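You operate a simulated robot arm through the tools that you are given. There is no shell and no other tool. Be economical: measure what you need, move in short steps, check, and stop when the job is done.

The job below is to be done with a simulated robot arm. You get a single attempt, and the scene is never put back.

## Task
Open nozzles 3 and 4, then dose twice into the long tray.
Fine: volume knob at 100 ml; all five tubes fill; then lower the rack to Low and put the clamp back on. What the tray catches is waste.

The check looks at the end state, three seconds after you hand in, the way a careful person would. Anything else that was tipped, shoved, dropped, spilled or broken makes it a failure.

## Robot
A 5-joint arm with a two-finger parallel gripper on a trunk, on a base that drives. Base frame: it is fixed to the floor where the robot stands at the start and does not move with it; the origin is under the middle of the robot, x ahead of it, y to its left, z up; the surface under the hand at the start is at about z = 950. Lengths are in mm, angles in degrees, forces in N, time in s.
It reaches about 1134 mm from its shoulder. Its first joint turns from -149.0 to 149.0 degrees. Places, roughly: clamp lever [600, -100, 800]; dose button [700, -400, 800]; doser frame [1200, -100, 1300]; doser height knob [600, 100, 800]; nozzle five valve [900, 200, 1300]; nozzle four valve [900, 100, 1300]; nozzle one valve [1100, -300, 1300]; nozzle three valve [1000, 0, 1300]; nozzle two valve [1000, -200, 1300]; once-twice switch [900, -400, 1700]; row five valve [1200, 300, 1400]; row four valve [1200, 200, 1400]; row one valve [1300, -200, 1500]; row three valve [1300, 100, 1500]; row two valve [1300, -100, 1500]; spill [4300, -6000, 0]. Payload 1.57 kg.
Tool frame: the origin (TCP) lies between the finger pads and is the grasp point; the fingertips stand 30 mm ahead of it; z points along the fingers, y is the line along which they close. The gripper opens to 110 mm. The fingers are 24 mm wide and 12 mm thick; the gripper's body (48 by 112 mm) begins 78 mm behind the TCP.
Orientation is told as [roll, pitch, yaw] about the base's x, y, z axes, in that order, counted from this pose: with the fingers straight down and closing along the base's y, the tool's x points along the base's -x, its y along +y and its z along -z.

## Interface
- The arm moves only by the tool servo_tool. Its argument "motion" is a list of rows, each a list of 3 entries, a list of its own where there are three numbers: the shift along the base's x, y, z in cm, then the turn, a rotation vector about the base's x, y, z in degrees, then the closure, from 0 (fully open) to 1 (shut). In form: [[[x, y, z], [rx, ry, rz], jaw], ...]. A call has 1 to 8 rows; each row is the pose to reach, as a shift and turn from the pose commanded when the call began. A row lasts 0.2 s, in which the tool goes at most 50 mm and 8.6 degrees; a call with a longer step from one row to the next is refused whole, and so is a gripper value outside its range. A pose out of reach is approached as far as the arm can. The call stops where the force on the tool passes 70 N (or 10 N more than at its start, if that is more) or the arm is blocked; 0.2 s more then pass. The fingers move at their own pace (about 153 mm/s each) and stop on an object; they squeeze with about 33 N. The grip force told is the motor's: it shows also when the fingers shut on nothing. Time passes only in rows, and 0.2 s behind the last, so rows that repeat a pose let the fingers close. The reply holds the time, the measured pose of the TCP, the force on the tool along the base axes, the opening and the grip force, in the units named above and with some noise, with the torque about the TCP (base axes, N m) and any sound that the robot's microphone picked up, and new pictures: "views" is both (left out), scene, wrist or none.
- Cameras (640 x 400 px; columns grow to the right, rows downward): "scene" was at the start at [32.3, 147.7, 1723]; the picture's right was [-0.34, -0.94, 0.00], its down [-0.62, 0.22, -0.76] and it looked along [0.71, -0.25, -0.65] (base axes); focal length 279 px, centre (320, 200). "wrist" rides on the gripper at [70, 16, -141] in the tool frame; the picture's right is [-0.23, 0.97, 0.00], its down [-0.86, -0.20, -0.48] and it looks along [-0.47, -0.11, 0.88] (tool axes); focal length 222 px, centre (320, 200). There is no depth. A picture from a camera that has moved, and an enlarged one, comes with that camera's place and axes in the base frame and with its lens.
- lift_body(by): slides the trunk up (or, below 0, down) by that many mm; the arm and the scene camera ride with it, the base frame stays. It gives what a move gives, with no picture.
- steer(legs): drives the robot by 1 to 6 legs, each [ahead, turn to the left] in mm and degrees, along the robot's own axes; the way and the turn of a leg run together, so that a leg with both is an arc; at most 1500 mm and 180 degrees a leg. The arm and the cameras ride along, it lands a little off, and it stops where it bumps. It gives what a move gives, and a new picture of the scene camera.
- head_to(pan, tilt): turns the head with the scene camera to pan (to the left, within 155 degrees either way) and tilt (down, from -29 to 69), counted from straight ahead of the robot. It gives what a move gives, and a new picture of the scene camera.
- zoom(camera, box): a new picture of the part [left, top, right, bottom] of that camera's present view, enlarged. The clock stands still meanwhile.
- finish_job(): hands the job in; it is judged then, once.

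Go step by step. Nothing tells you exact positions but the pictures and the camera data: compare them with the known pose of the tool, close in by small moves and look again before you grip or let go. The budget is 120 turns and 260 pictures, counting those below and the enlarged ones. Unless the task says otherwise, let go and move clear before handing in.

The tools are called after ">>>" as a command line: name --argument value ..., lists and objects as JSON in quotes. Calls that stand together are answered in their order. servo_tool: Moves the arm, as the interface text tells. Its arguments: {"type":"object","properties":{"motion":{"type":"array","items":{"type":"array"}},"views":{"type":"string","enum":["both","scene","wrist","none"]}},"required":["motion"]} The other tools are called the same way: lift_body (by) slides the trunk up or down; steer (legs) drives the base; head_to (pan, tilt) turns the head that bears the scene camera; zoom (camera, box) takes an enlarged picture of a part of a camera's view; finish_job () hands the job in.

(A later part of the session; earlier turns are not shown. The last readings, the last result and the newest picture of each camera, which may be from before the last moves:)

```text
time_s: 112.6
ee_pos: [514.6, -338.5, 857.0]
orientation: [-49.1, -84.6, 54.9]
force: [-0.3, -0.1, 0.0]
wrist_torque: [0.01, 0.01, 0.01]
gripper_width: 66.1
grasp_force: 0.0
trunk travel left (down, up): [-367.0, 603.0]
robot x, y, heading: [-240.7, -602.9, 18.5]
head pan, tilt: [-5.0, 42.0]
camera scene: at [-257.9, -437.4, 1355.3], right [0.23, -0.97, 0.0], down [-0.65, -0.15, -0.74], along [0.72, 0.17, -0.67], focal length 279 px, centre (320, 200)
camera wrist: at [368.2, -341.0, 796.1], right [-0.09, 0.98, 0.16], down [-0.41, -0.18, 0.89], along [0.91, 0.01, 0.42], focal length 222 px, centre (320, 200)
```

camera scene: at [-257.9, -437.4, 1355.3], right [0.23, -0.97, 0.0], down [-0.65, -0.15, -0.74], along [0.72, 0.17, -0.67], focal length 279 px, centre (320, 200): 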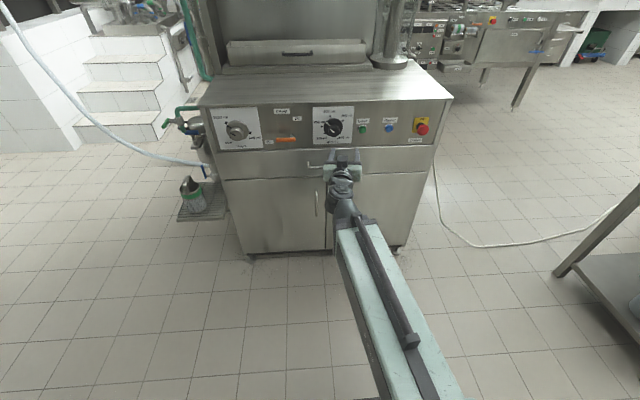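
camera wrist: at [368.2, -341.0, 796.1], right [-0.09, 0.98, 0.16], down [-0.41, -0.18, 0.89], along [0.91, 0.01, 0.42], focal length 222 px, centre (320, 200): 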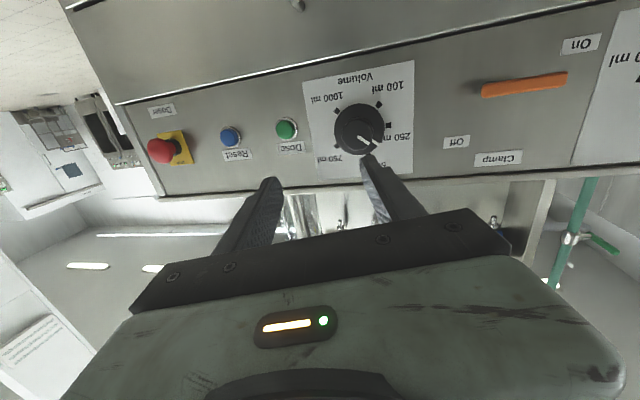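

Clear upside-down view of the panel. I zoom for the knob pointer and exact positions.

>>> zoom --camera "wrist" --box '[260, 50, 440, 190]'

>>> zoom --camera "scene" --box '[300, 95, 440, 155]'

```text
2.86 times, centred on (350, 120) of wrist
camera zoom: at [368.2, -341.0, 796.1], right [-0.09, 0.98, 0.16], down [-0.41, -0.18, 0.89], along [0.91, 0.01, 0.42], focal length 635 px, centre (234, 429)
```

zoom: 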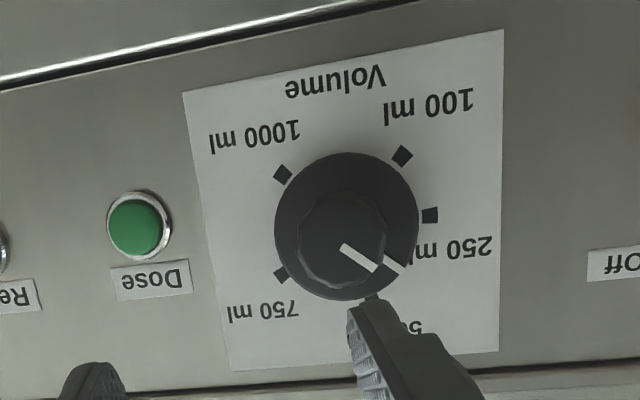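

```text
4.57 times, centred on (370, 125) of scene
camera zoom: at [-257.9, -437.4, 1355.3], right [0.23, -0.97, 0.0], down [-0.65, -0.15, -0.74], along [0.72, 0.17, -0.67], focal length 1274 px, centre (91, 543)
```

zoom: 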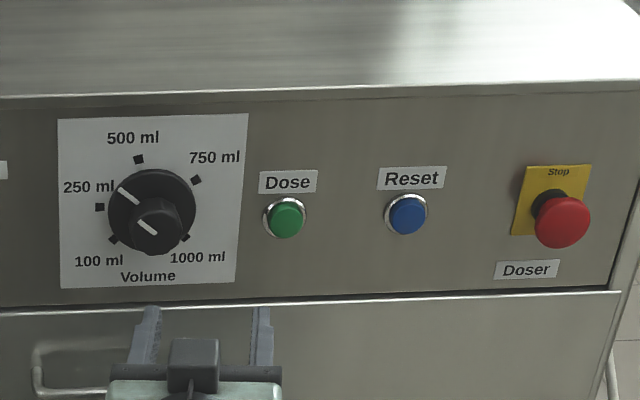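

Volume knob skirt is at (706, -260, 851), dose button at (743, -370, 836), and the panel heading is 18.4°. The knob needs 90° counter-clockwise to reach 100 ml. First I square the tool to the panel.

>>> servo_tool --motion '[[[0, 0, 0], [0.35, -1.6, 6.5], 0.4], [[0, 0, 0], [0.7, -3.2, 13.1], 0.4]]' --views "wrist"

```text
time_s: 113.2
ee_pos: [521.6, -333.3, 871.7]
orientation: [-85.0, -86.0, 103.7]
force: [0.8, 0.1, 0.3]
wrist_torque: [0.01, 0.0, 0.01]
gripper_width: 65.8
grasp_force: 0.2
out of reach, approached as far as the arm can: row 1, 2
trunk travel left (down, up): [-367.0, 603.0]
robot x, y, heading: [-240.2, -603.2, 18.4]
head pan, tilt: [-5.0, 42.0]
camera wrist: at [385.8, -369.2, 801.2], right [-0.32, 0.93, 0.16], down [-0.4, -0.28, 0.87], along [0.86, 0.21, 0.47], focal length 222 px, centre (320, 200)
```

wrist: 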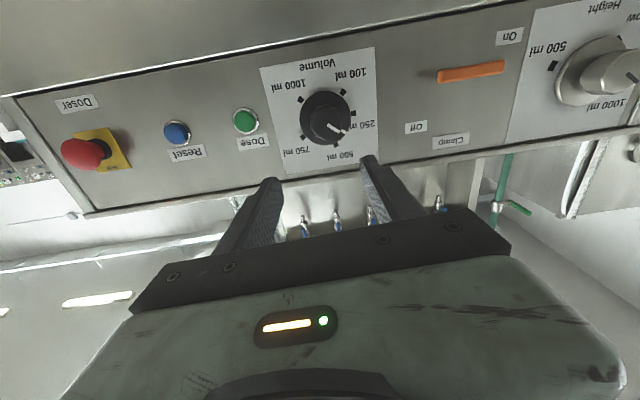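

The tool is now square to the panel. I lower 21 mm to the knob axis height and approach.

>>> lift_body --by -21

>>> servo_tool --motion '[[[3, 1.4, 0], [0, 0, 0], 0.4], [[6, 2.8, 0], [0, 0, 0], 0.4], [[9.2, 4.2, 0], [0, 0, 0], 0.4]]'

```text
time_s: 113.9
ee_pos: [522.7, -333.4, 849.3]
orientation: [-84.5, -86.0, 103.3]
force: [-0.4, 0.6, -1.2]
wrist_torque: [0.01, 0.01, -0.01]
gripper_width: 65.8
grasp_force: 0.1
trunk travel left (down, up): [-346.0, 624.0]
robot x, y, heading: [-242.6, -601.4, 18.8]
head pan, tilt: [-5.0, 42.0]
```

```text
time_s: 114.7
ee_pos: [615.1, -292.3, 850.5]
orientation: [-85.8, -86.0, 104.6]
force: [-0.8, -0.6, -0.5]
wrist_torque: [-0.04, 0.01, 0.04]
gripper_width: 65.7
grasp_force: 0.0
trunk travel left (down, up): [-346.0, 624.0]
robot x, y, heading: [-243.0, -606.1, 18.4]
head pan, tilt: [-5.0, 42.0]
camera scene: at [-258.1, -437.5, 1334.3], right [0.23, -0.97, 0.0], down [-0.65, -0.15, -0.74], along [0.72, 0.17, -0.67], focal length 279 px, centre (320, 200)
camera wrist: at [478.4, -326.2, 780.4], right [-0.32, 0.94, 0.16], down [-0.4, -0.28, 0.87], along [0.86, 0.21, 0.47], focal length 222 px, centre (320, 200)
```

scene: 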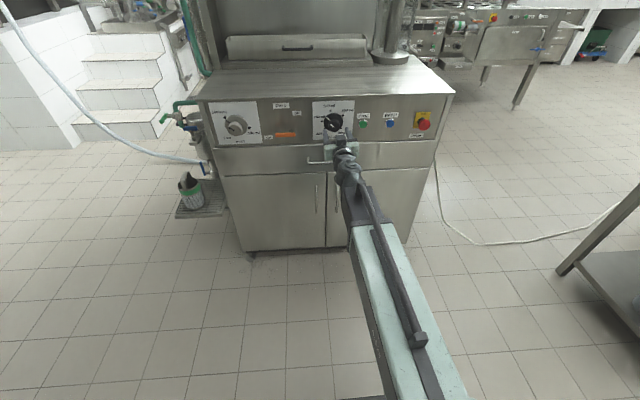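
wrist: 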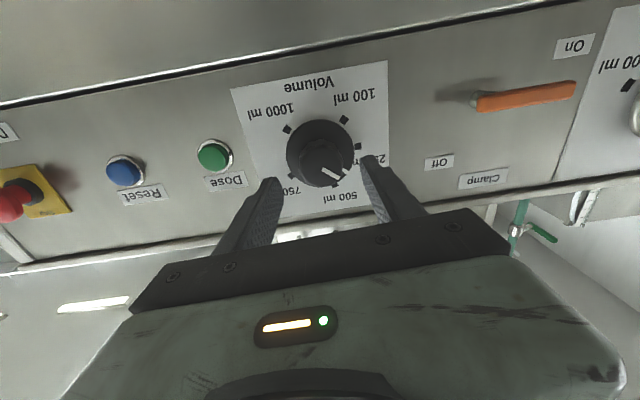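

The predicted and seen knob positions agree. Final approach over the cap.

>>> servo_tool --motion '[[[2.5, 0.9, 0], [0, 0, 0], 0.4], [[4.5, 1.6, 0], [0, 0, 0], 0.4], [[5.5, 2.0, 0], [0, 0, 0], 0.4]]' --views "wrist"

```text
time_s: 115.5
ee_pos: [670.3, -273.3, 850.4]
orientation: [-86.1, -86.0, 104.8]
force: [-14.4, -4.9, -2.6]
wrist_torque: [0.03, -0.05, -0.55]
gripper_width: 65.5
grasp_force: 0.1
trunk travel left (down, up): [-346.0, 624.0]
robot x, y, heading: [-243.9, -603.5, 18.5]
head pan, tilt: [-5.0, 42.0]
camera wrist: at [532.6, -307.9, 780.9], right [-0.32, 0.94, 0.16], down [-0.4, -0.28, 0.87], along [0.86, 0.21, 0.47], focal length 222 px, centre (320, 200)
```

wrist: 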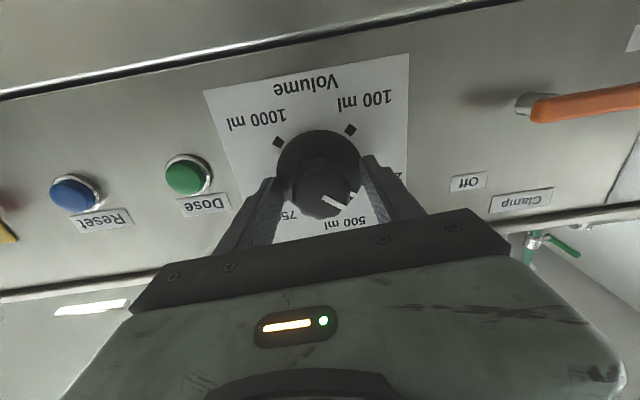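

Light contact with the skirt. I back off 5 mm, close on the cap, then turn counter-clockwise.

>>> servo_tool --motion '[[[-0.5, -0.17, 0], [0, 0, 0], 0.4], [[-0.5, -0.17, 0], [0, 0, 0], 0.7], [[-0.5, -0.17, 0], [0, 0, 0], 1], [[-0.5, -0.17, 0], [0, 0, 0], 1]]' --views "wrist"

```text
time_s: 116.5
ee_pos: [664.4, -274.1, 850.0]
orientation: [-85.7, -85.9, 104.5]
force: [4.4, 9.5, 7.0]
wrist_torque: [0.04, -0.07, -0.92]
gripper_width: 41.4
grasp_force: 45.1
trunk travel left (down, up): [-346.0, 624.0]
robot x, y, heading: [-241.6, -601.5, 18.5]
head pan, tilt: [-5.0, 42.0]
camera wrist: at [528.0, -308.9, 780.4], right [-0.32, 0.94, 0.16], down [-0.4, -0.28, 0.87], along [0.86, 0.21, 0.47], focal length 222 px, centre (320, 200)
```

wrist: 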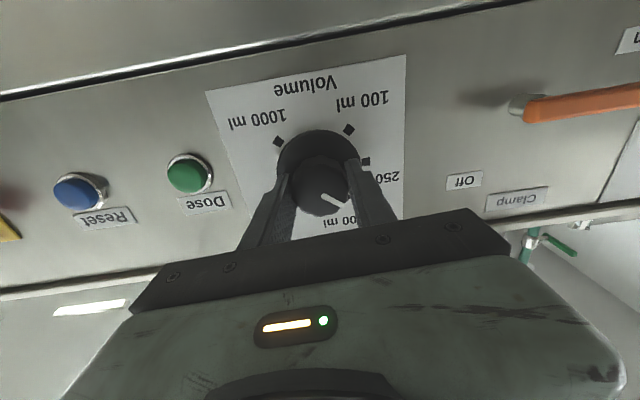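

Gripped on the 41 mm cap. Turning counter-clockwise in two calls.

>>> servo_tool --motion '[[[0, 0, 0], [-7.6, -2.5, 0], 1], [[0, 0, 0], [-15.2, -5.1, 0], 1], [[0, 0, 0], [-22.8, -7.6, 0], 1], [[0, 0, 0], [-30.3, -10.1, 0], 1], [[0, 0, 0], [-37.9, -12.7, 0], 1], [[0, 0, 0], [-45.5, -15.2, 0], 1], [[0, 0, 0], [-53.1, -17.8, 0], 1], [[0, 0, 0], [-60.7, -20.3, 0], 1]]' --views "wrist"

```text
time_s: 118.3
ee_pos: [665.5, -273.8, 849.7]
orientation: [-89.6, -21.8, 108.1]
force: [20.5, 8.9, 21.5]
wrist_torque: [0.38, -1.09, -0.55]
gripper_width: 40.8
grasp_force: 45.0
trunk travel left (down, up): [-346.0, 624.0]
robot x, y, heading: [-245.0, -602.5, 18.7]
head pan, tilt: [-5.0, 42.0]
camera wrist: at [549.5, -374.4, 810.3], right [-0.18, 0.54, -0.82], down [-0.68, 0.54, 0.51], along [0.71, 0.65, 0.27], focal length 222 px, centre (320, 200)
```

wrist: 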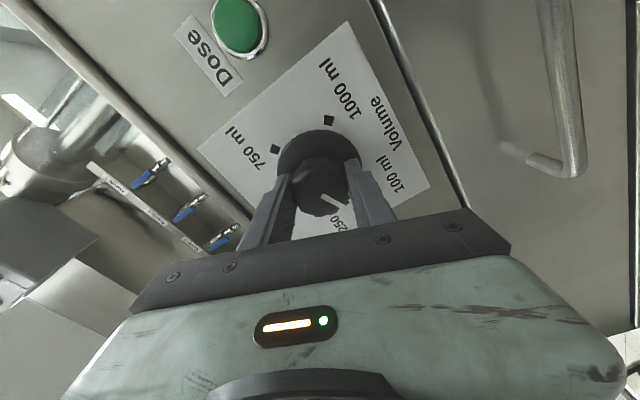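

>>> servo_tool --motion '[[[0, 0, 0], [-7.6, -2.5, 0], 1], [[0, 0, 0], [-15.2, -5.1, 0], 1], [[0, 0, 0], [-22.8, -7.6, 0], 1], [[0, 0, 0], [-25.5, -8.5, 0], 1]]' --views "wrist"

>>> zoom --camera "wrist" --box '[230, 60, 430, 240]'

```text
time_s: 119.3
ee_pos: [665.3, -273.1, 849.9]
orientation: [-90.3, 5.0, 108.6]
force: [-31.0, 1.4, -41.7]
wrist_torque: [0.36, 1.56, 0.43]
gripper_width: 41.4
grasp_force: 45.2
out of reach, approached as far as the arm can: row 3, 4
trunk travel left (down, up): [-346.0, 624.0]
robot x, y, heading: [-243.8, -601.6, 18.5]
head pan, tilt: [-5.0, 42.0]
camera wrist: at [555.2, -386.0, 839.7], right [-0.04, 0.14, -0.99], down [-0.73, 0.67, 0.12], along [0.68, 0.73, 0.07], focal length 222 px, centre (320, 200)
```

wrist: 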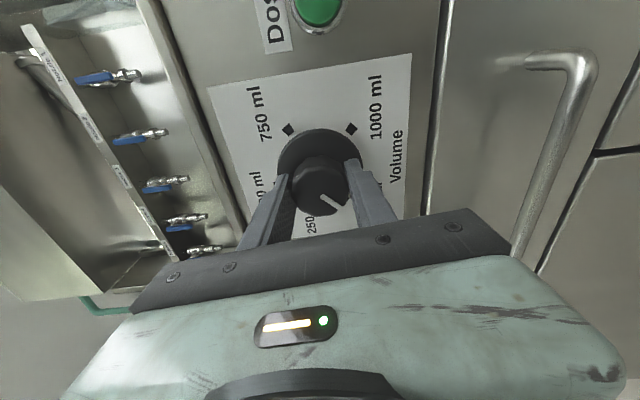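

```text
2.22 times, centred on (330, 150) of wrist
camera zoom: at [555.2, -386.0, 839.7], right [-0.04, 0.14, -0.99], down [-0.73, 0.67, 0.12], along [0.68, 0.73, 0.07], focal length 494 px, centre (298, 311)
```

zoom: 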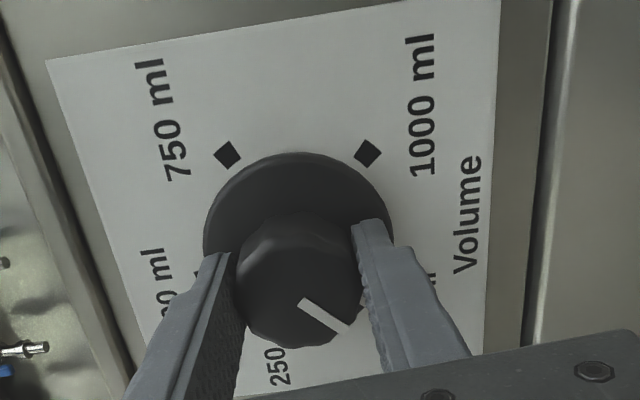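

The knob has turned about 90°. I release, back off, and check the pointer.

>>> servo_tool --motion '[[[0, 0, 0], [0, 0, 0], 0.7], [[0, 0, 0], [0, 0, 0], 0.4], [[-3, -1, 0], [0, 0, 0], 0.4], [[-6, -2, 0], [0, 0, 0], 0.4], [[-10, -3.4, 0], [0, 0, 0], 0.4]]' --views "wrist"

>>> zoom --camera "scene" --box '[300, 90, 380, 150]'

>>> zoom --camera "wrist" --box '[230, 60, 430, 240]'

```text
time_s: 120.5
ee_pos: [565.9, -313.6, 852.1]
orientation: [-90.6, 5.0, 108.3]
force: [0.2, 0.5, 0.7]
wrist_torque: [-0.01, -0.02, -0.01]
gripper_width: 65.7
grasp_force: 0.1
trunk travel left (down, up): [-346.0, 624.0]
robot x, y, heading: [-239.7, -606.2, 18.3]
head pan, tilt: [-5.0, 42.0]
camera wrist: at [455.2, -425.5, 841.9], right [-0.04, 0.14, -0.99], down [-0.73, 0.67, 0.12], along [0.68, 0.73, 0.08], focal length 222 px, centre (320, 200)
```

wrist: 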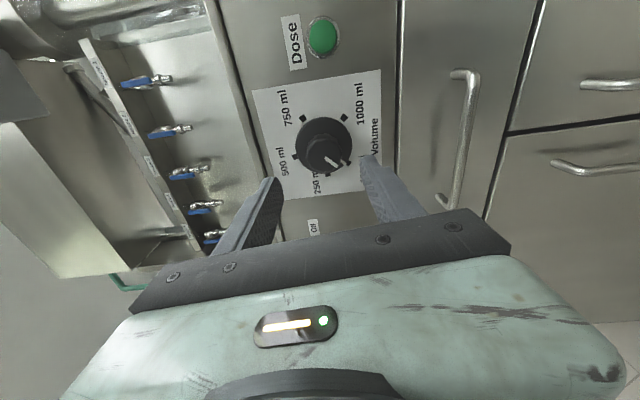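

```text
6.67 times, centred on (340, 120) of scene
camera zoom: at [-257.6, -437.3, 1334.3], right [0.23, -0.97, 0.0], down [-0.65, -0.15, -0.74], along [0.72, 0.17, -0.67], focal length 1859 px, centre (187, 733)
```

zoom: 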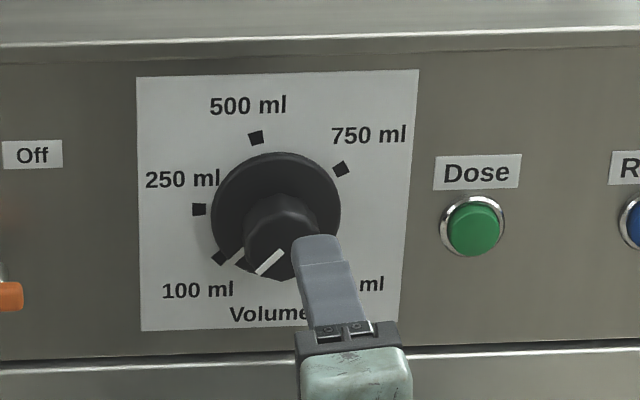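

```text
2.22 times, centred on (330, 150) of wrist
camera zoom: at [455.2, -425.5, 841.9], right [-0.04, 0.14, -0.99], down [-0.73, 0.67, 0.12], along [0.68, 0.73, 0.08], focal length 494 px, centre (298, 311)
```

zoom: 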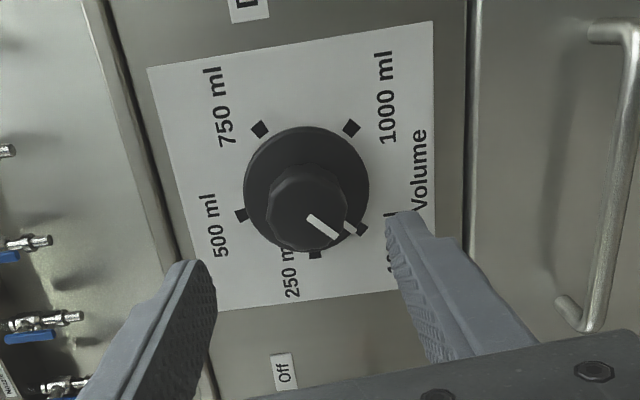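

The pointer sits at the 100 ml mark. Next is the Dose button: shut the fingers, shift to the button, and lower 15 mm.

>>> lift_body --by -15

>>> servo_tool --motion '[[[0.8, -3, 0], [0, 0, -1.7], 0.7], [[1.6, -6, 0], [0, 0, -3.4], 1], [[2.4, -9.1, 0], [0, 0, -5.2], 1], [[6, -8.3, 0], [0, 0, -5.2], 1], [[9.5, -7.5, 0], [0, 0, -5.2], 1]]'

```text
time_s: 121.1
ee_pos: [566.8, -313.8, 837.3]
orientation: [-90.6, 4.9, 108.3]
force: [0.2, -0.6, -0.4]
wrist_torque: [-0.02, -0.01, -0.03]
gripper_width: 65.8
grasp_force: 0.0
trunk travel left (down, up): [-331.0, 639.0]
robot x, y, heading: [-240.0, -604.1, 18.4]
head pan, tilt: [-5.0, 42.0]
```

```text
time_s: 122.3
ee_pos: [661.6, -389.3, 838.4]
orientation: [-90.5, 4.9, 103.1]
force: [-0.4, 0.1, 1.0]
wrist_torque: [0.0, -0.01, 0.0]
gripper_width: 0.0
grasp_force: 21.9
out of reach, approached as far as the arm can: row 3
trunk travel left (down, up): [-331.0, 639.0]
robot x, y, heading: [-240.7, -606.5, 18.3]
head pan, tilt: [-5.0, 42.0]
camera scene: at [-258.2, -437.5, 1319.3], right [0.23, -0.97, 0.0], down [-0.65, -0.15, -0.74], along [0.72, 0.17, -0.67], focal length 279 px, centre (320, 200)
camera wrist: at [540.8, -490.7, 827.0], right [-0.03, 0.14, -0.99], down [-0.66, 0.74, 0.12], along [0.75, 0.66, 0.08], focal length 222 px, centre (320, 200)
```

scene: 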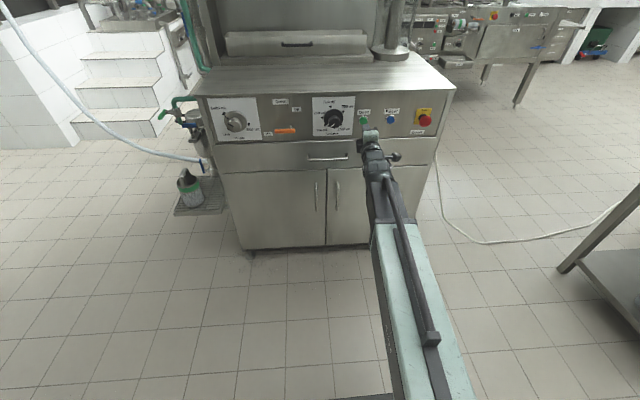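
wrist: 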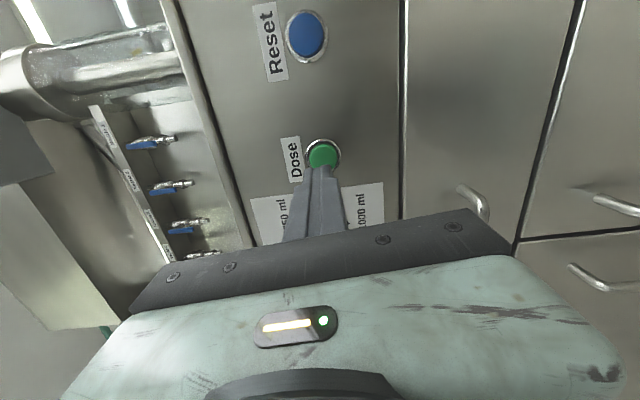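

The fingertip is lined up with the Dose button about 50 mm ahead. I press in slowly.

>>> servo_tool --motion '[[[3, 0.64, 0], [0, 0, 0], 1], [[4.6, 0.98, 0], [0, 0, 0], 1], [[5.0, 1.06, 0], [0, 0, 0], 1], [[5.3, 1.13, 0], [0, 0, 0], 1], [[5.6, 1.2, 0], [0, 0, 0], 1]]' --views "wrist"

```text
time_s: 123.4
ee_pos: [709.8, -377.3, 836.2]
orientation: [-90.0, 4.9, 103.2]
force: [-33.0, -7.9, -4.7]
wrist_torque: [-0.09, 0.13, 0.41]
gripper_width: 0.0
grasp_force: 21.3
trunk travel left (down, up): [-331.0, 639.0]
robot x, y, heading: [-242.5, -603.3, 18.2]
head pan, tilt: [-5.0, 42.0]
heard: click
stopped in row 5: the force on the tool passed its limit at 77 N (the readings are from after the stop); the commanded pose is now the measured one
camera wrist: at [589.6, -479.3, 827.9], right [-0.03, 0.14, -0.99], down [-0.66, 0.74, 0.13], along [0.75, 0.66, 0.07], focal length 222 px, centre (320, 200)
```

wrist: 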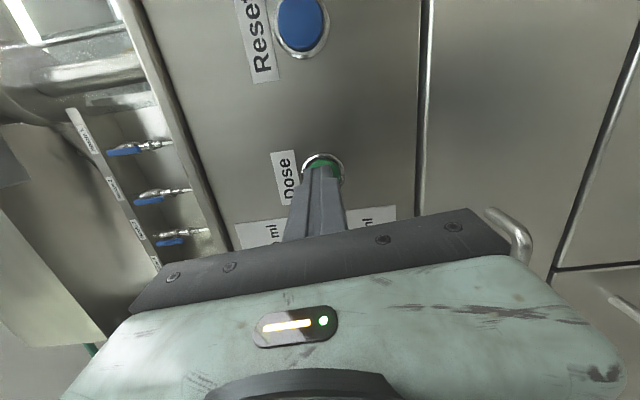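

A click was heard. I back off and look at the tray, nozzles and indicator lights.

>>> servo_tool --motion '[[[-1.5, -0.3, 0], [0, 0, 0], 1], [[-3, -0.65, 0], [0, 0, 0], 1], [[-3, -0.65, 0], [0, 0, 0], 1]]' --views "none"

>>> head_to --pan 0 --tilt 15

>>> zoom --camera "scene" --box '[180, 60, 420, 220]'

```text
time_s: 124.2
ee_pos: [683.9, -383.0, 834.8]
orientation: [-89.9, 4.8, 103.2]
force: [-0.9, 0.1, -0.5]
wrist_torque: [0.01, -0.01, 0.0]
gripper_width: 0.0
grasp_force: 21.3
trunk travel left (down, up): [-331.0, 639.0]
robot x, y, heading: [-241.5, -606.3, 18.7]
head pan, tilt: [-5.0, 42.0]
```

```text
time_s: 125.1
ee_pos: [684.2, -383.4, 835.4]
orientation: [-89.9, 4.9, 103.1]
force: [-0.5, 0.1, -0.2]
wrist_torque: [-0.01, -0.01, -0.05]
gripper_width: 0.1
grasp_force: 21.0
trunk travel left (down, up): [-331.0, 639.0]
robot x, y, heading: [-243.8, -603.0, 18.3]
head pan, tilt: [0.0, 15.0]
camera scene: at [-250.9, -427.4, 1361.7], right [0.32, -0.95, 0.0], down [-0.25, -0.08, -0.97], along [0.92, 0.3, -0.26], focal length 279 px, centre (320, 200)
```

scene: 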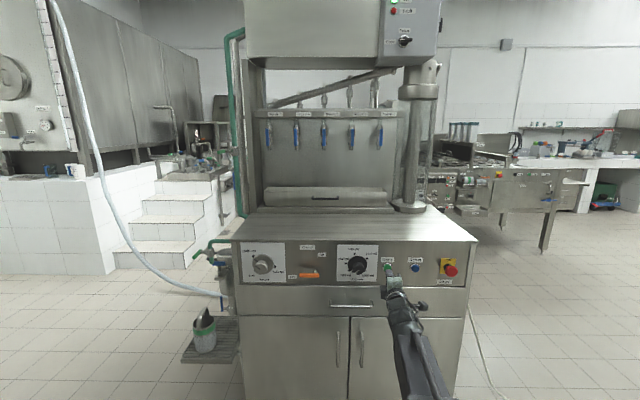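

```text
2.50 times, centred on (300, 140) of scene
camera zoom: at [-250.9, -427.4, 1361.7], right [0.32, -0.95, 0.0], down [-0.25, -0.08, -0.97], along [0.92, 0.3, -0.26], focal length 697 px, centre (370, 350)
```

zoom: 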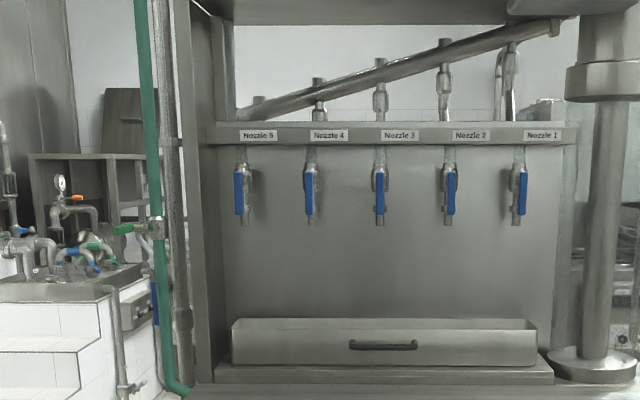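

No flow is visible right now. I check the control box lights and look down into the tray.

>>> head_to --pan -5 --tilt 0

>>> zoom --camera "scene" --box '[330, 30, 450, 130]'

>>> zoom --camera "scene" --box '[230, 80, 430, 220]'

```text
time_s: 125.9
ee_pos: [683.5, -382.3, 833.9]
orientation: [-89.9, 4.9, 103.1]
force: [-0.1, 0.2, -0.5]
wrist_torque: [0.01, 0.0, 0.04]
gripper_width: 0.0
grasp_force: 21.4
trunk travel left (down, up): [-331.0, 639.0]
robot x, y, heading: [-241.9, -601.4, 18.0]
head pan, tilt: [-5.0, 0.0]
camera scene: at [-252.0, -436.0, 1385.9], right [0.23, -0.97, 0.0], down [0.0, 0.0, -1.0], along [0.97, 0.23, 0.0], focal length 279 px, centre (320, 200)
```

scene: 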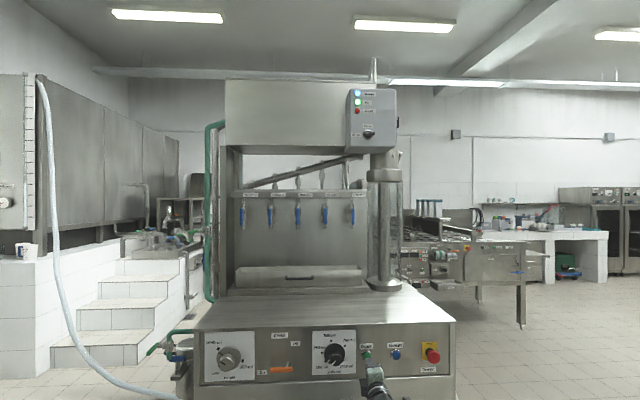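

```text
4.00 times, centred on (390, 80) of scene
camera zoom: at [-252.0, -436.0, 1385.9], right [0.23, -0.97, 0.0], down [0.0, 0.0, -1.0], along [0.97, 0.23, 0.0], focal length 1115 px, centre (40, 680)
```

zoom: 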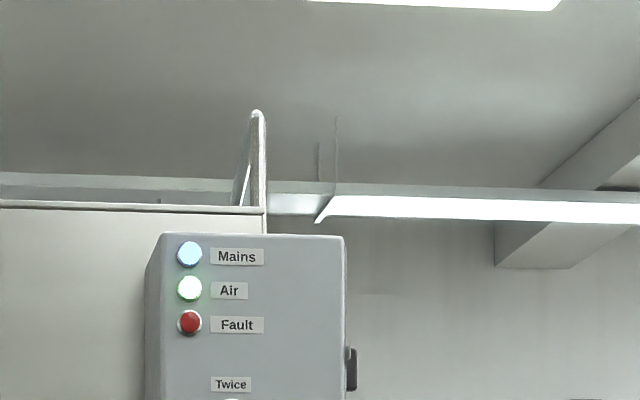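

```text
2.86 times, centred on (330, 150) of scene
camera zoom: at [-252.0, -436.0, 1385.9], right [0.23, -0.97, 0.0], down [0.0, 0.0, -1.0], along [0.97, 0.23, 0.0], focal length 796 px, centre (291, 343)
```

zoom: 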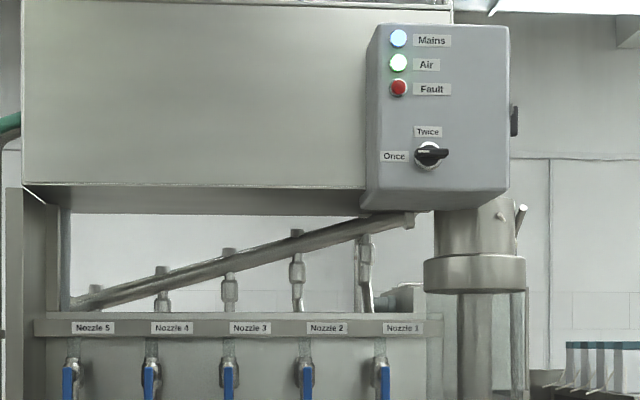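

No fault shown. I raise the trunk to see whether the tray holds liquid.

>>> servo_tool --motion '[[[-4, -0.9, 0], [0, 0, 0], 1], [[-8, -1.8, 0], [0, 0, 0], 1]]' --views "none"

>>> lift_body --by 400

>>> lift_body --by 230

>>> head_to --pan -2 --tilt 38

>>> zoom --camera "scene" --box '[230, 40, 410, 160]'

```text
time_s: 126.5
ee_pos: [603.1, -401.0, 835.4]
orientation: [-90.0, 5.0, 103.1]
force: [-0.3, 0.1, 0.2]
wrist_torque: [0.01, 0.02, 0.01]
gripper_width: 0.0
grasp_force: 21.4
trunk travel left (down, up): [-331.0, 639.0]
robot x, y, heading: [-243.1, -608.5, 18.3]
head pan, tilt: [-5.0, 0.0]
```

```text
time_s: 130.3
ee_pos: [604.5, -401.6, 1235.3]
orientation: [-90.1, 4.9, 103.3]
force: [-0.5, -0.6, -0.9]
wrist_torque: [-0.03, 0.0, -0.01]
gripper_width: 0.0
grasp_force: 21.6
trunk travel left (down, up): [-731.0, 239.0]
robot x, y, heading: [-246.1, -603.2, 18.4]
head pan, tilt: [-5.0, 0.0]
```

```text
time_s: 132.7
ee_pos: [603.2, -400.6, 1464.7]
orientation: [-89.9, 4.9, 103.3]
force: [-0.1, 0.2, -0.1]
wrist_torque: [0.02, 0.01, -0.02]
gripper_width: 0.0
grasp_force: 21.9
trunk travel left (down, up): [-961.0, 9.0]
robot x, y, heading: [-242.2, -603.4, 18.7]
head pan, tilt: [-5.0, 0.0]
```

```text
time_s: 133.8
ee_pos: [604.2, -401.0, 1466.2]
orientation: [-89.9, 5.0, 103.2]
force: [0.1, 0.4, 0.2]
wrist_torque: [-0.05, -0.05, 0.01]
gripper_width: 0.2
grasp_force: 21.1
trunk travel left (down, up): [-961.0, 9.0]
robot x, y, heading: [-246.5, -601.4, 18.2]
head pan, tilt: [-2.0, 38.0]
camera scene: at [-256.7, -432.5, 1955.3], right [0.28, -0.96, 0.0], down [-0.59, -0.17, -0.79], along [0.76, 0.22, -0.61], focal length 279 px, centre (320, 200)
```

scene: 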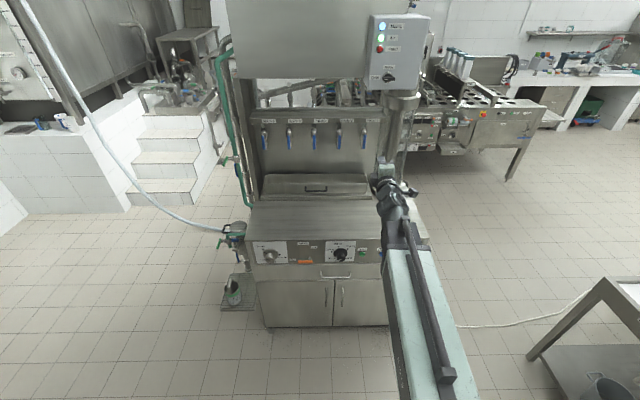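

```text
3.33 times, centred on (320, 100) of scene
camera zoom: at [-256.7, -432.5, 1955.3], right [0.28, -0.96, 0.0], down [-0.59, -0.17, -0.79], along [0.76, 0.22, -0.61], focal length 929 px, centre (320, 533)
```

zoom: 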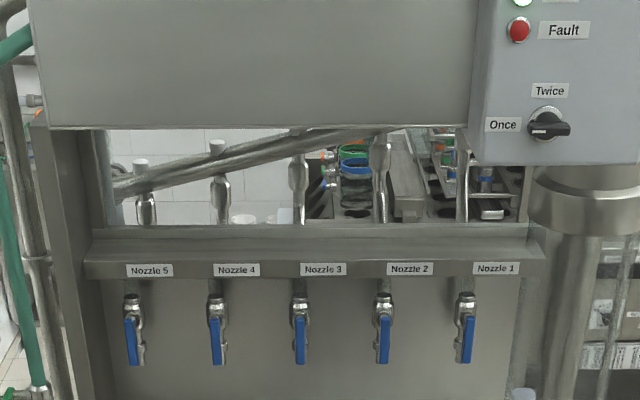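

>>> zoom --camera "scene" --box '[250, 150, 390, 220]'

>>> servo_tool --motion '[[[0, 0, 0], [0, 0, 0], 1]]' --views "wrist"

```text
4.57 times, centred on (320, 185) of scene
camera zoom: at [-256.7, -432.5, 1955.3], right [0.28, -0.96, 0.0], down [-0.59, -0.17, -0.79], along [0.76, 0.22, -0.61], focal length 1274 px, centre (320, 269)
```

zoom: 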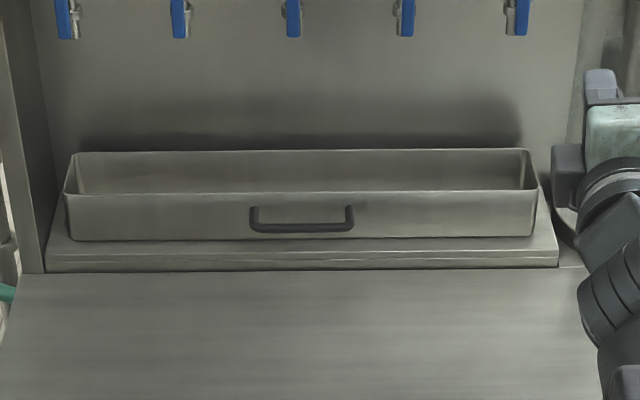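

```text
time_s: 134.2
ee_pos: [603.1, -399.2, 1466.3]
orientation: [-89.9, 4.9, 103.2]
force: [-0.1, 0.1, 0.1]
wrist_torque: [0.01, 0.01, -0.01]
gripper_width: 0.0
grasp_force: 21.3
trunk travel left (down, up): [-961.0, 9.0]
robot x, y, heading: [-240.6, -605.7, 18.3]
head pan, tilt: [-2.0, 38.0]
camera wrist: at [483.1, -502.5, 1456.1], right [-0.03, 0.14, -0.99], down [-0.66, 0.74, 0.13], along [0.75, 0.66, 0.07], focal length 222 px, centre (320, 200)
```

wrist: 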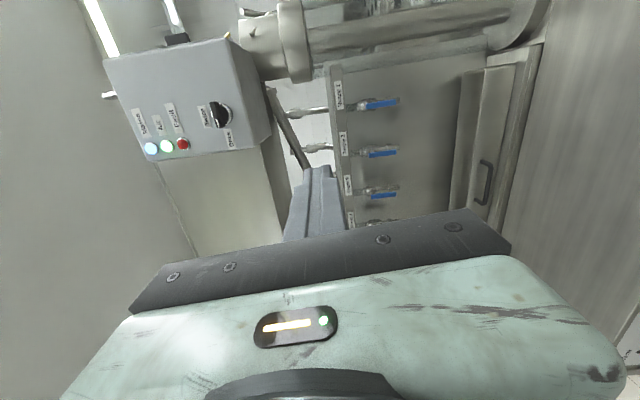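

The tray floor isn't visible, and the click is my evidence for the first dose. I go back down for the second press, keeping the nozzles in view.

>>> lift_body --by -400

>>> lift_body --by -229

>>> head_to --pan -3 --tilt 8

>>> servo_tool --motion '[[[4, 0.9, 0], [0, 0, 0], 1], [[8, 1.8, 0], [0, 0, 0], 1], [[9.5, 2.1, 0], [0, 0, 0], 1]]' --views "wrist"

```text
time_s: 138.0
ee_pos: [604.5, -401.0, 1064.8]
orientation: [-89.9, 4.8, 103.2]
force: [-0.5, 0.1, -0.8]
wrist_torque: [0.0, 0.02, 0.0]
gripper_width: 0.0
grasp_force: 21.8
trunk travel left (down, up): [-561.0, 409.0]
robot x, y, heading: [-242.6, -603.2, 18.2]
head pan, tilt: [-2.0, 38.0]
```

```text
time_s: 140.4
ee_pos: [602.9, -400.6, 838.1]
orientation: [-90.0, 4.9, 103.1]
force: [-0.2, 0.3, 0.3]
wrist_torque: [0.03, 0.03, 0.01]
gripper_width: 0.0
grasp_force: 21.5
trunk travel left (down, up): [-332.0, 638.0]
robot x, y, heading: [-242.7, -602.9, 18.4]
head pan, tilt: [-2.0, 38.0]
```

```text
time_s: 141.3
ee_pos: [604.0, -400.9, 836.4]
orientation: [-90.0, 4.9, 103.2]
force: [-0.3, -0.4, 0.0]
wrist_torque: [0.0, 0.0, -0.01]
gripper_width: 0.0
grasp_force: 21.3
trunk travel left (down, up): [-332.0, 638.0]
robot x, y, heading: [-245.5, -602.1, 18.3]
head pan, tilt: [-3.0, 8.0]
camera scene: at [-250.3, -432.3, 1374.1], right [0.27, -0.96, 0.0], down [-0.14, -0.04, -0.99], along [0.95, 0.26, -0.14], focal length 279 px, centre (320, 200)
```

scene: 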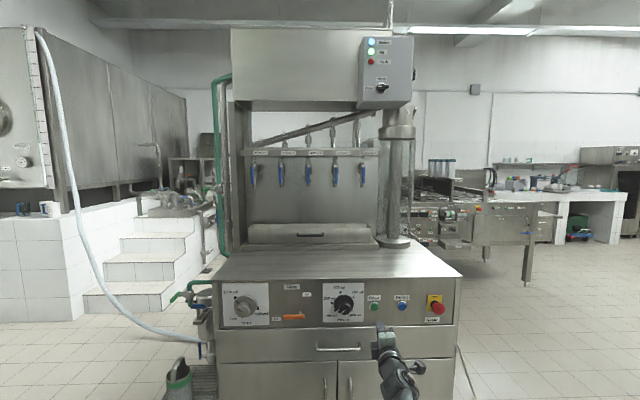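

```text
time_s: 142.1
ee_pos: [698.5, -380.4, 836.5]
orientation: [-90.0, 4.9, 103.1]
force: [-1.4, -0.4, 0.0]
wrist_torque: [-0.01, 0.03, 0.02]
gripper_width: 0.1
grasp_force: 20.9
trunk travel left (down, up): [-332.0, 638.0]
robot x, y, heading: [-244.2, -603.4, 18.3]
head pan, tilt: [-3.0, 8.0]
camera wrist: at [578.3, -482.1, 827.2], right [-0.03, 0.14, -0.99], down [-0.66, 0.74, 0.13], along [0.75, 0.66, 0.07], focal length 222 px, centre (320, 200)
```

wrist: 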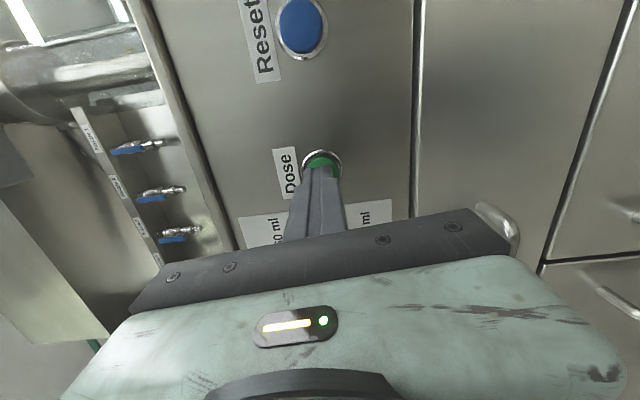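

Second press, with the scene view taken immediately after.

>>> servo_tool --motion '[[[0.8, 0.18, 0], [0, 0, 0], 1], [[1.2, 0.27, 0], [0, 0, 0], 1], [[1.5, 0.33, 0], [0, 0, 0], 1], [[1.8, 0.4, 0], [0, 0, 0], 1]]' --views "scene"

>>> zoom --camera "scene" --box '[230, 130, 410, 250]'

```text
time_s: 143.1
ee_pos: [709.2, -376.9, 837.8]
orientation: [-89.9, 5.0, 103.0]
force: [-34.9, -6.7, -11.0]
wrist_torque: [-0.19, 0.32, 0.41]
gripper_width: 0.0
grasp_force: 21.4
trunk travel left (down, up): [-332.0, 638.0]
robot x, y, heading: [-241.0, -604.7, 18.2]
head pan, tilt: [-3.0, 8.0]
heard: click
stopped in row 4: the force on the tool passed its limit at 79 N (the readings are from after the stop); the commanded pose is now the measured one
camera scene: at [-252.5, -432.7, 1374.2], right [0.27, -0.96, 0.0], down [-0.13, -0.04, -0.99], along [0.95, 0.26, -0.14], focal length 279 px, centre (320, 200)
```

scene: 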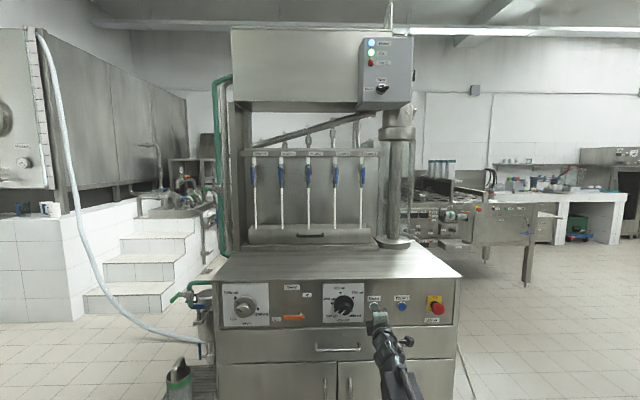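

```text
3.33 times, centred on (320, 190) of scene
camera zoom: at [-252.5, -432.7, 1374.2], right [0.27, -0.96, 0.0], down [-0.13, -0.04, -0.99], along [0.95, 0.26, -0.14], focal length 929 px, centre (320, 233)
```

zoom: 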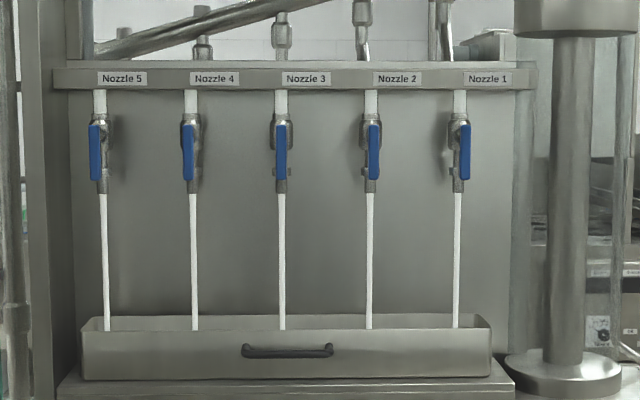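

All five nozzles pour into the tray. I back off while watching it finish.

>>> servo_tool --motion '[[[-2, -0.45, 0], [0, 0, 0], 1], [[-5, -1.1, 0], [0, 0, 0], 1]]' --views "scene"

>>> servo_tool --motion '[[[-4, -0.9, 0], [0, 0, 0], 1], [[-6, -1.4, 0], [0, 0, 0], 1]]' --views "scene"

```text
time_s: 143.7
ee_pos: [662.8, -389.3, 834.7]
orientation: [-90.0, 4.8, 103.0]
force: [0.2, -0.3, 0.1]
wrist_torque: [0.02, 0.0, 0.0]
gripper_width: 0.1
grasp_force: 21.8
trunk travel left (down, up): [-332.0, 638.0]
robot x, y, heading: [-243.3, -604.5, 18.5]
head pan, tilt: [-3.0, 8.0]
camera scene: at [-250.3, -432.3, 1374.2], right [0.27, -0.96, 0.0], down [-0.13, -0.04, -0.99], along [0.95, 0.26, -0.14], focal length 279 px, centre (320, 200)
```

scene: 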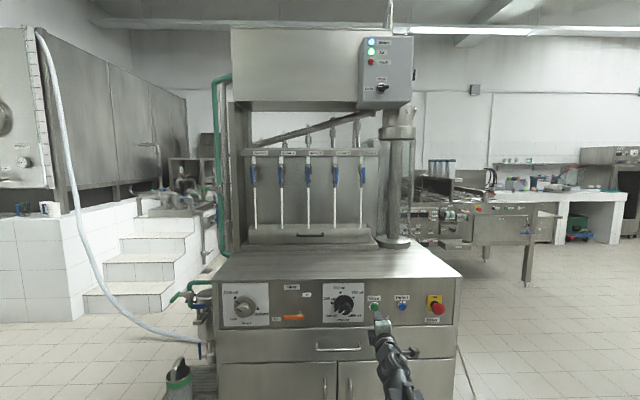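

```text
time_s: 144.3
ee_pos: [603.9, -403.3, 836.6]
orientation: [-90.1, 4.9, 103.1]
force: [-0.3, -0.1, -0.3]
wrist_torque: [-0.01, -0.01, -0.03]
gripper_width: 0.1
grasp_force: 21.2
trunk travel left (down, up): [-332.0, 638.0]
robot x, y, heading: [-244.4, -600.2, 18.5]
head pan, tilt: [-3.0, 8.0]
camera scene: at [-250.4, -432.4, 1374.2], right [0.27, -0.96, 0.0], down [-0.13, -0.04, -0.99], along [0.95, 0.26, -0.14], focal length 279 px, centre (320, 200)
```

scene: 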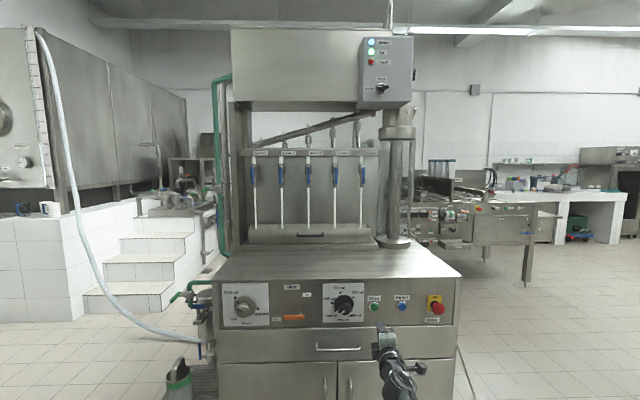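

>>> servo_tool --motion '[[[0, 0, 0], [0, 0, 0], 0.5]]' --views "scene"

>>> servo_tool --motion '[[[0, 0, 0], [0, 0, 0], 0.5]]' --views "scene"

```text
time_s: 144.7
ee_pos: [603.3, -402.9, 835.2]
orientation: [-90.0, 4.9, 103.0]
force: [0.3, 0.1, 1.2]
wrist_torque: [0.01, 0.01, -0.02]
gripper_width: 55.0
grasp_force: 0.0
trunk travel left (down, up): [-332.0, 638.0]
robot x, y, heading: [-243.1, -599.3, 18.6]
head pan, tilt: [-3.0, 8.0]
camera scene: at [-250.6, -432.4, 1374.2], right [0.27, -0.96, 0.0], down [-0.13, -0.04, -0.99], along [0.95, 0.26, -0.14], focal length 279 px, centre (320, 200)
```

scene: 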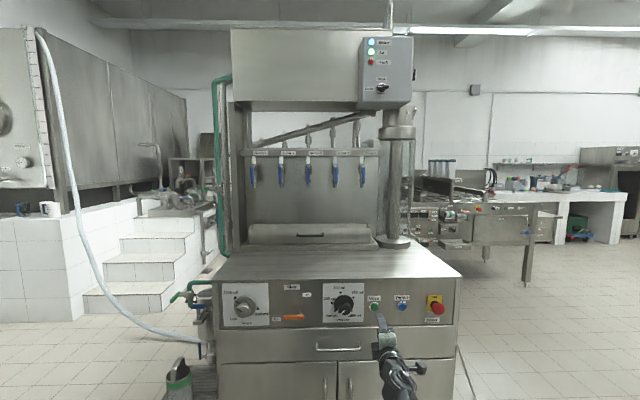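

```text
time_s: 145.1
ee_pos: [603.8, -402.9, 836.7]
orientation: [-89.9, 4.9, 102.9]
force: [0.1, -0.6, 0.7]
wrist_torque: [0.04, -0.04, 0.0]
gripper_width: 55.1
grasp_force: 0.0
trunk travel left (down, up): [-332.0, 638.0]
robot x, y, heading: [-240.8, -606.1, 18.5]
head pan, tilt: [-3.0, 8.0]
camera scene: at [-250.6, -432.4, 1374.2], right [0.27, -0.96, 0.0], down [-0.13, -0.04, -0.99], along [0.95, 0.26, -0.14], focal length 279 px, centre (320, 200)
```

scene: 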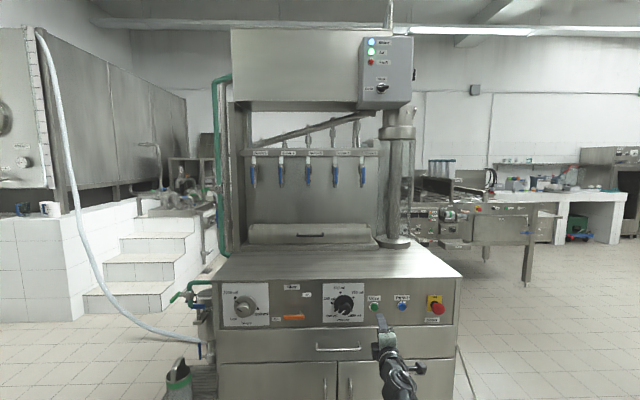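

Two doses are done, each about 1.7 s with all five streams. Next come the clamp and height knob, so I raise, fold the tool down for turning, and sidestep left.

>>> lift_body --by 230

>>> servo_tool --motion '[[[-0.3, -0.1, -3.5], [-1.9, 8.3, 0], 0.5], [[-1, -0.2, -7], [-3.9, 16.5, 0], 0.5], [[-2.3, -0.5, -10.3], [-5.9, 24.8, 0], 0.5], [[-4, -0.9, -13.4], [-7.8, 33.1, 0], 0.5], [[-6.1, -1.4, -16.1], [-9.8, 41.3, 0], 0.5], [[-8.6, -2, -18.6], [-11.7, 49.6, 0], 0.5], [[-11.5, -2.7, -20.6], [-13.7, 57.9, 0], 0.5], [[-14.5, -3.4, -22.2], [-15.6, 66.1, 0], 0.5]]' --views "none"

>>> steer --legs '[[0, 39], [0, 39], [271, 0]]'

```text
time_s: 147.5
ee_pos: [602.9, -402.7, 1067.0]
orientation: [-90.1, 4.9, 103.0]
force: [0.2, 0.1, 0.6]
wrist_torque: [-0.02, -0.02, 0.01]
gripper_width: 54.9
grasp_force: 0.1
trunk travel left (down, up): [-562.0, 408.0]
robot x, y, heading: [-242.7, -602.1, 18.5]
head pan, tilt: [-3.0, 8.0]
```

```text
time_s: 149.3
ee_pos: [457.9, -435.6, 846.4]
orientation: [-21.8, 2.0, 107.9]
force: [0.5, 0.2, -0.3]
wrist_torque: [-0.04, 0.0, 0.02]
gripper_width: 54.9
grasp_force: 0.0
out of reach, approached as far as the arm can: row 1
trunk travel left (down, up): [-562.0, 408.0]
robot x, y, heading: [-243.7, -608.3, 18.5]
head pan, tilt: [-3.0, 8.0]
```

```text
time_s: 154.8
ee_pos: [-269.8, 385.0, 845.0]
orientation: [-21.9, 2.2, -175.6]
force: [-0.6, 0.1, 0.1]
wrist_torque: [0.01, -0.03, -0.04]
gripper_width: 55.1
grasp_force: 0.1
trunk travel left (down, up): [-562.0, 408.0]
robot x, y, heading: [-262.8, -337.4, 95.7]
head pan, tilt: [-3.0, 8.0]
camera scene: at [-431.8, -303.3, 1604.2], right [1.0, 0.04, 0.0], down [0.01, -0.14, -0.99], along [-0.04, 0.99, -0.14], focal length 279 px, centre (320, 200)
```

scene: 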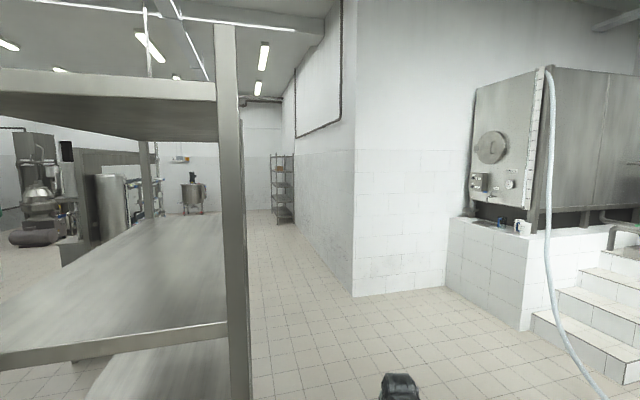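

Moved cleanly. Now I turn back to face the panel.

>>> steer --legs '[[0, -39], [0, -38.3]]'

>>> head_to --pan 3 --tilt 38

```text
time_s: 158.9
ee_pos: [440.4, -171.6, 847.0]
orientation: [-21.8, 2.1, 106.9]
force: [0.9, 0.0, 0.0]
wrist_torque: [-0.01, -0.03, -0.02]
gripper_width: 55.0
grasp_force: 0.1
trunk travel left (down, up): [-562.0, 408.0]
robot x, y, heading: [-268.7, -318.3, 18.6]
head pan, tilt: [-3.0, 8.0]
camera scene: at [-276.0, -145.6, 1604.2], right [0.27, -0.96, 0.0], down [-0.13, -0.04, -0.99], along [0.95, 0.27, -0.14], focal length 279 px, centre (320, 200)
```

scene: 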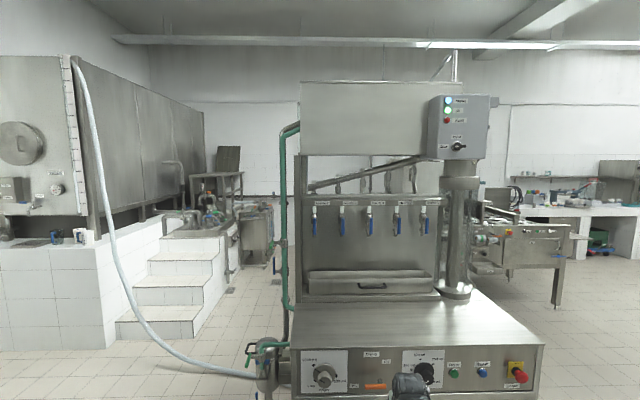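

```text
time_s: 159.8
ee_pos: [439.7, -170.9, 845.5]
orientation: [-21.9, 2.0, 106.8]
force: [-1.0, 1.0, -0.1]
wrist_torque: [-0.01, -0.02, 0.0]
gripper_width: 54.9
grasp_force: 0.0
trunk travel left (down, up): [-562.0, 408.0]
robot x, y, heading: [-266.5, -319.5, 18.8]
head pan, tilt: [3.0, 38.0]
camera scene: at [-284.6, -138.7, 1556.3], right [0.37, -0.93, 0.0], down [-0.57, -0.23, -0.79], along [0.73, 0.29, -0.61], focal length 279 px, centre (320, 200)
```

scene: 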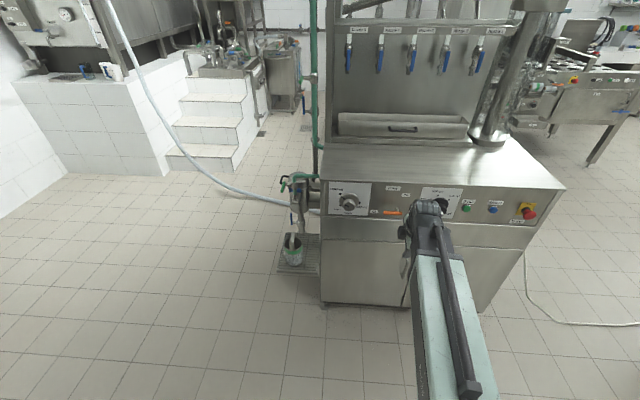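

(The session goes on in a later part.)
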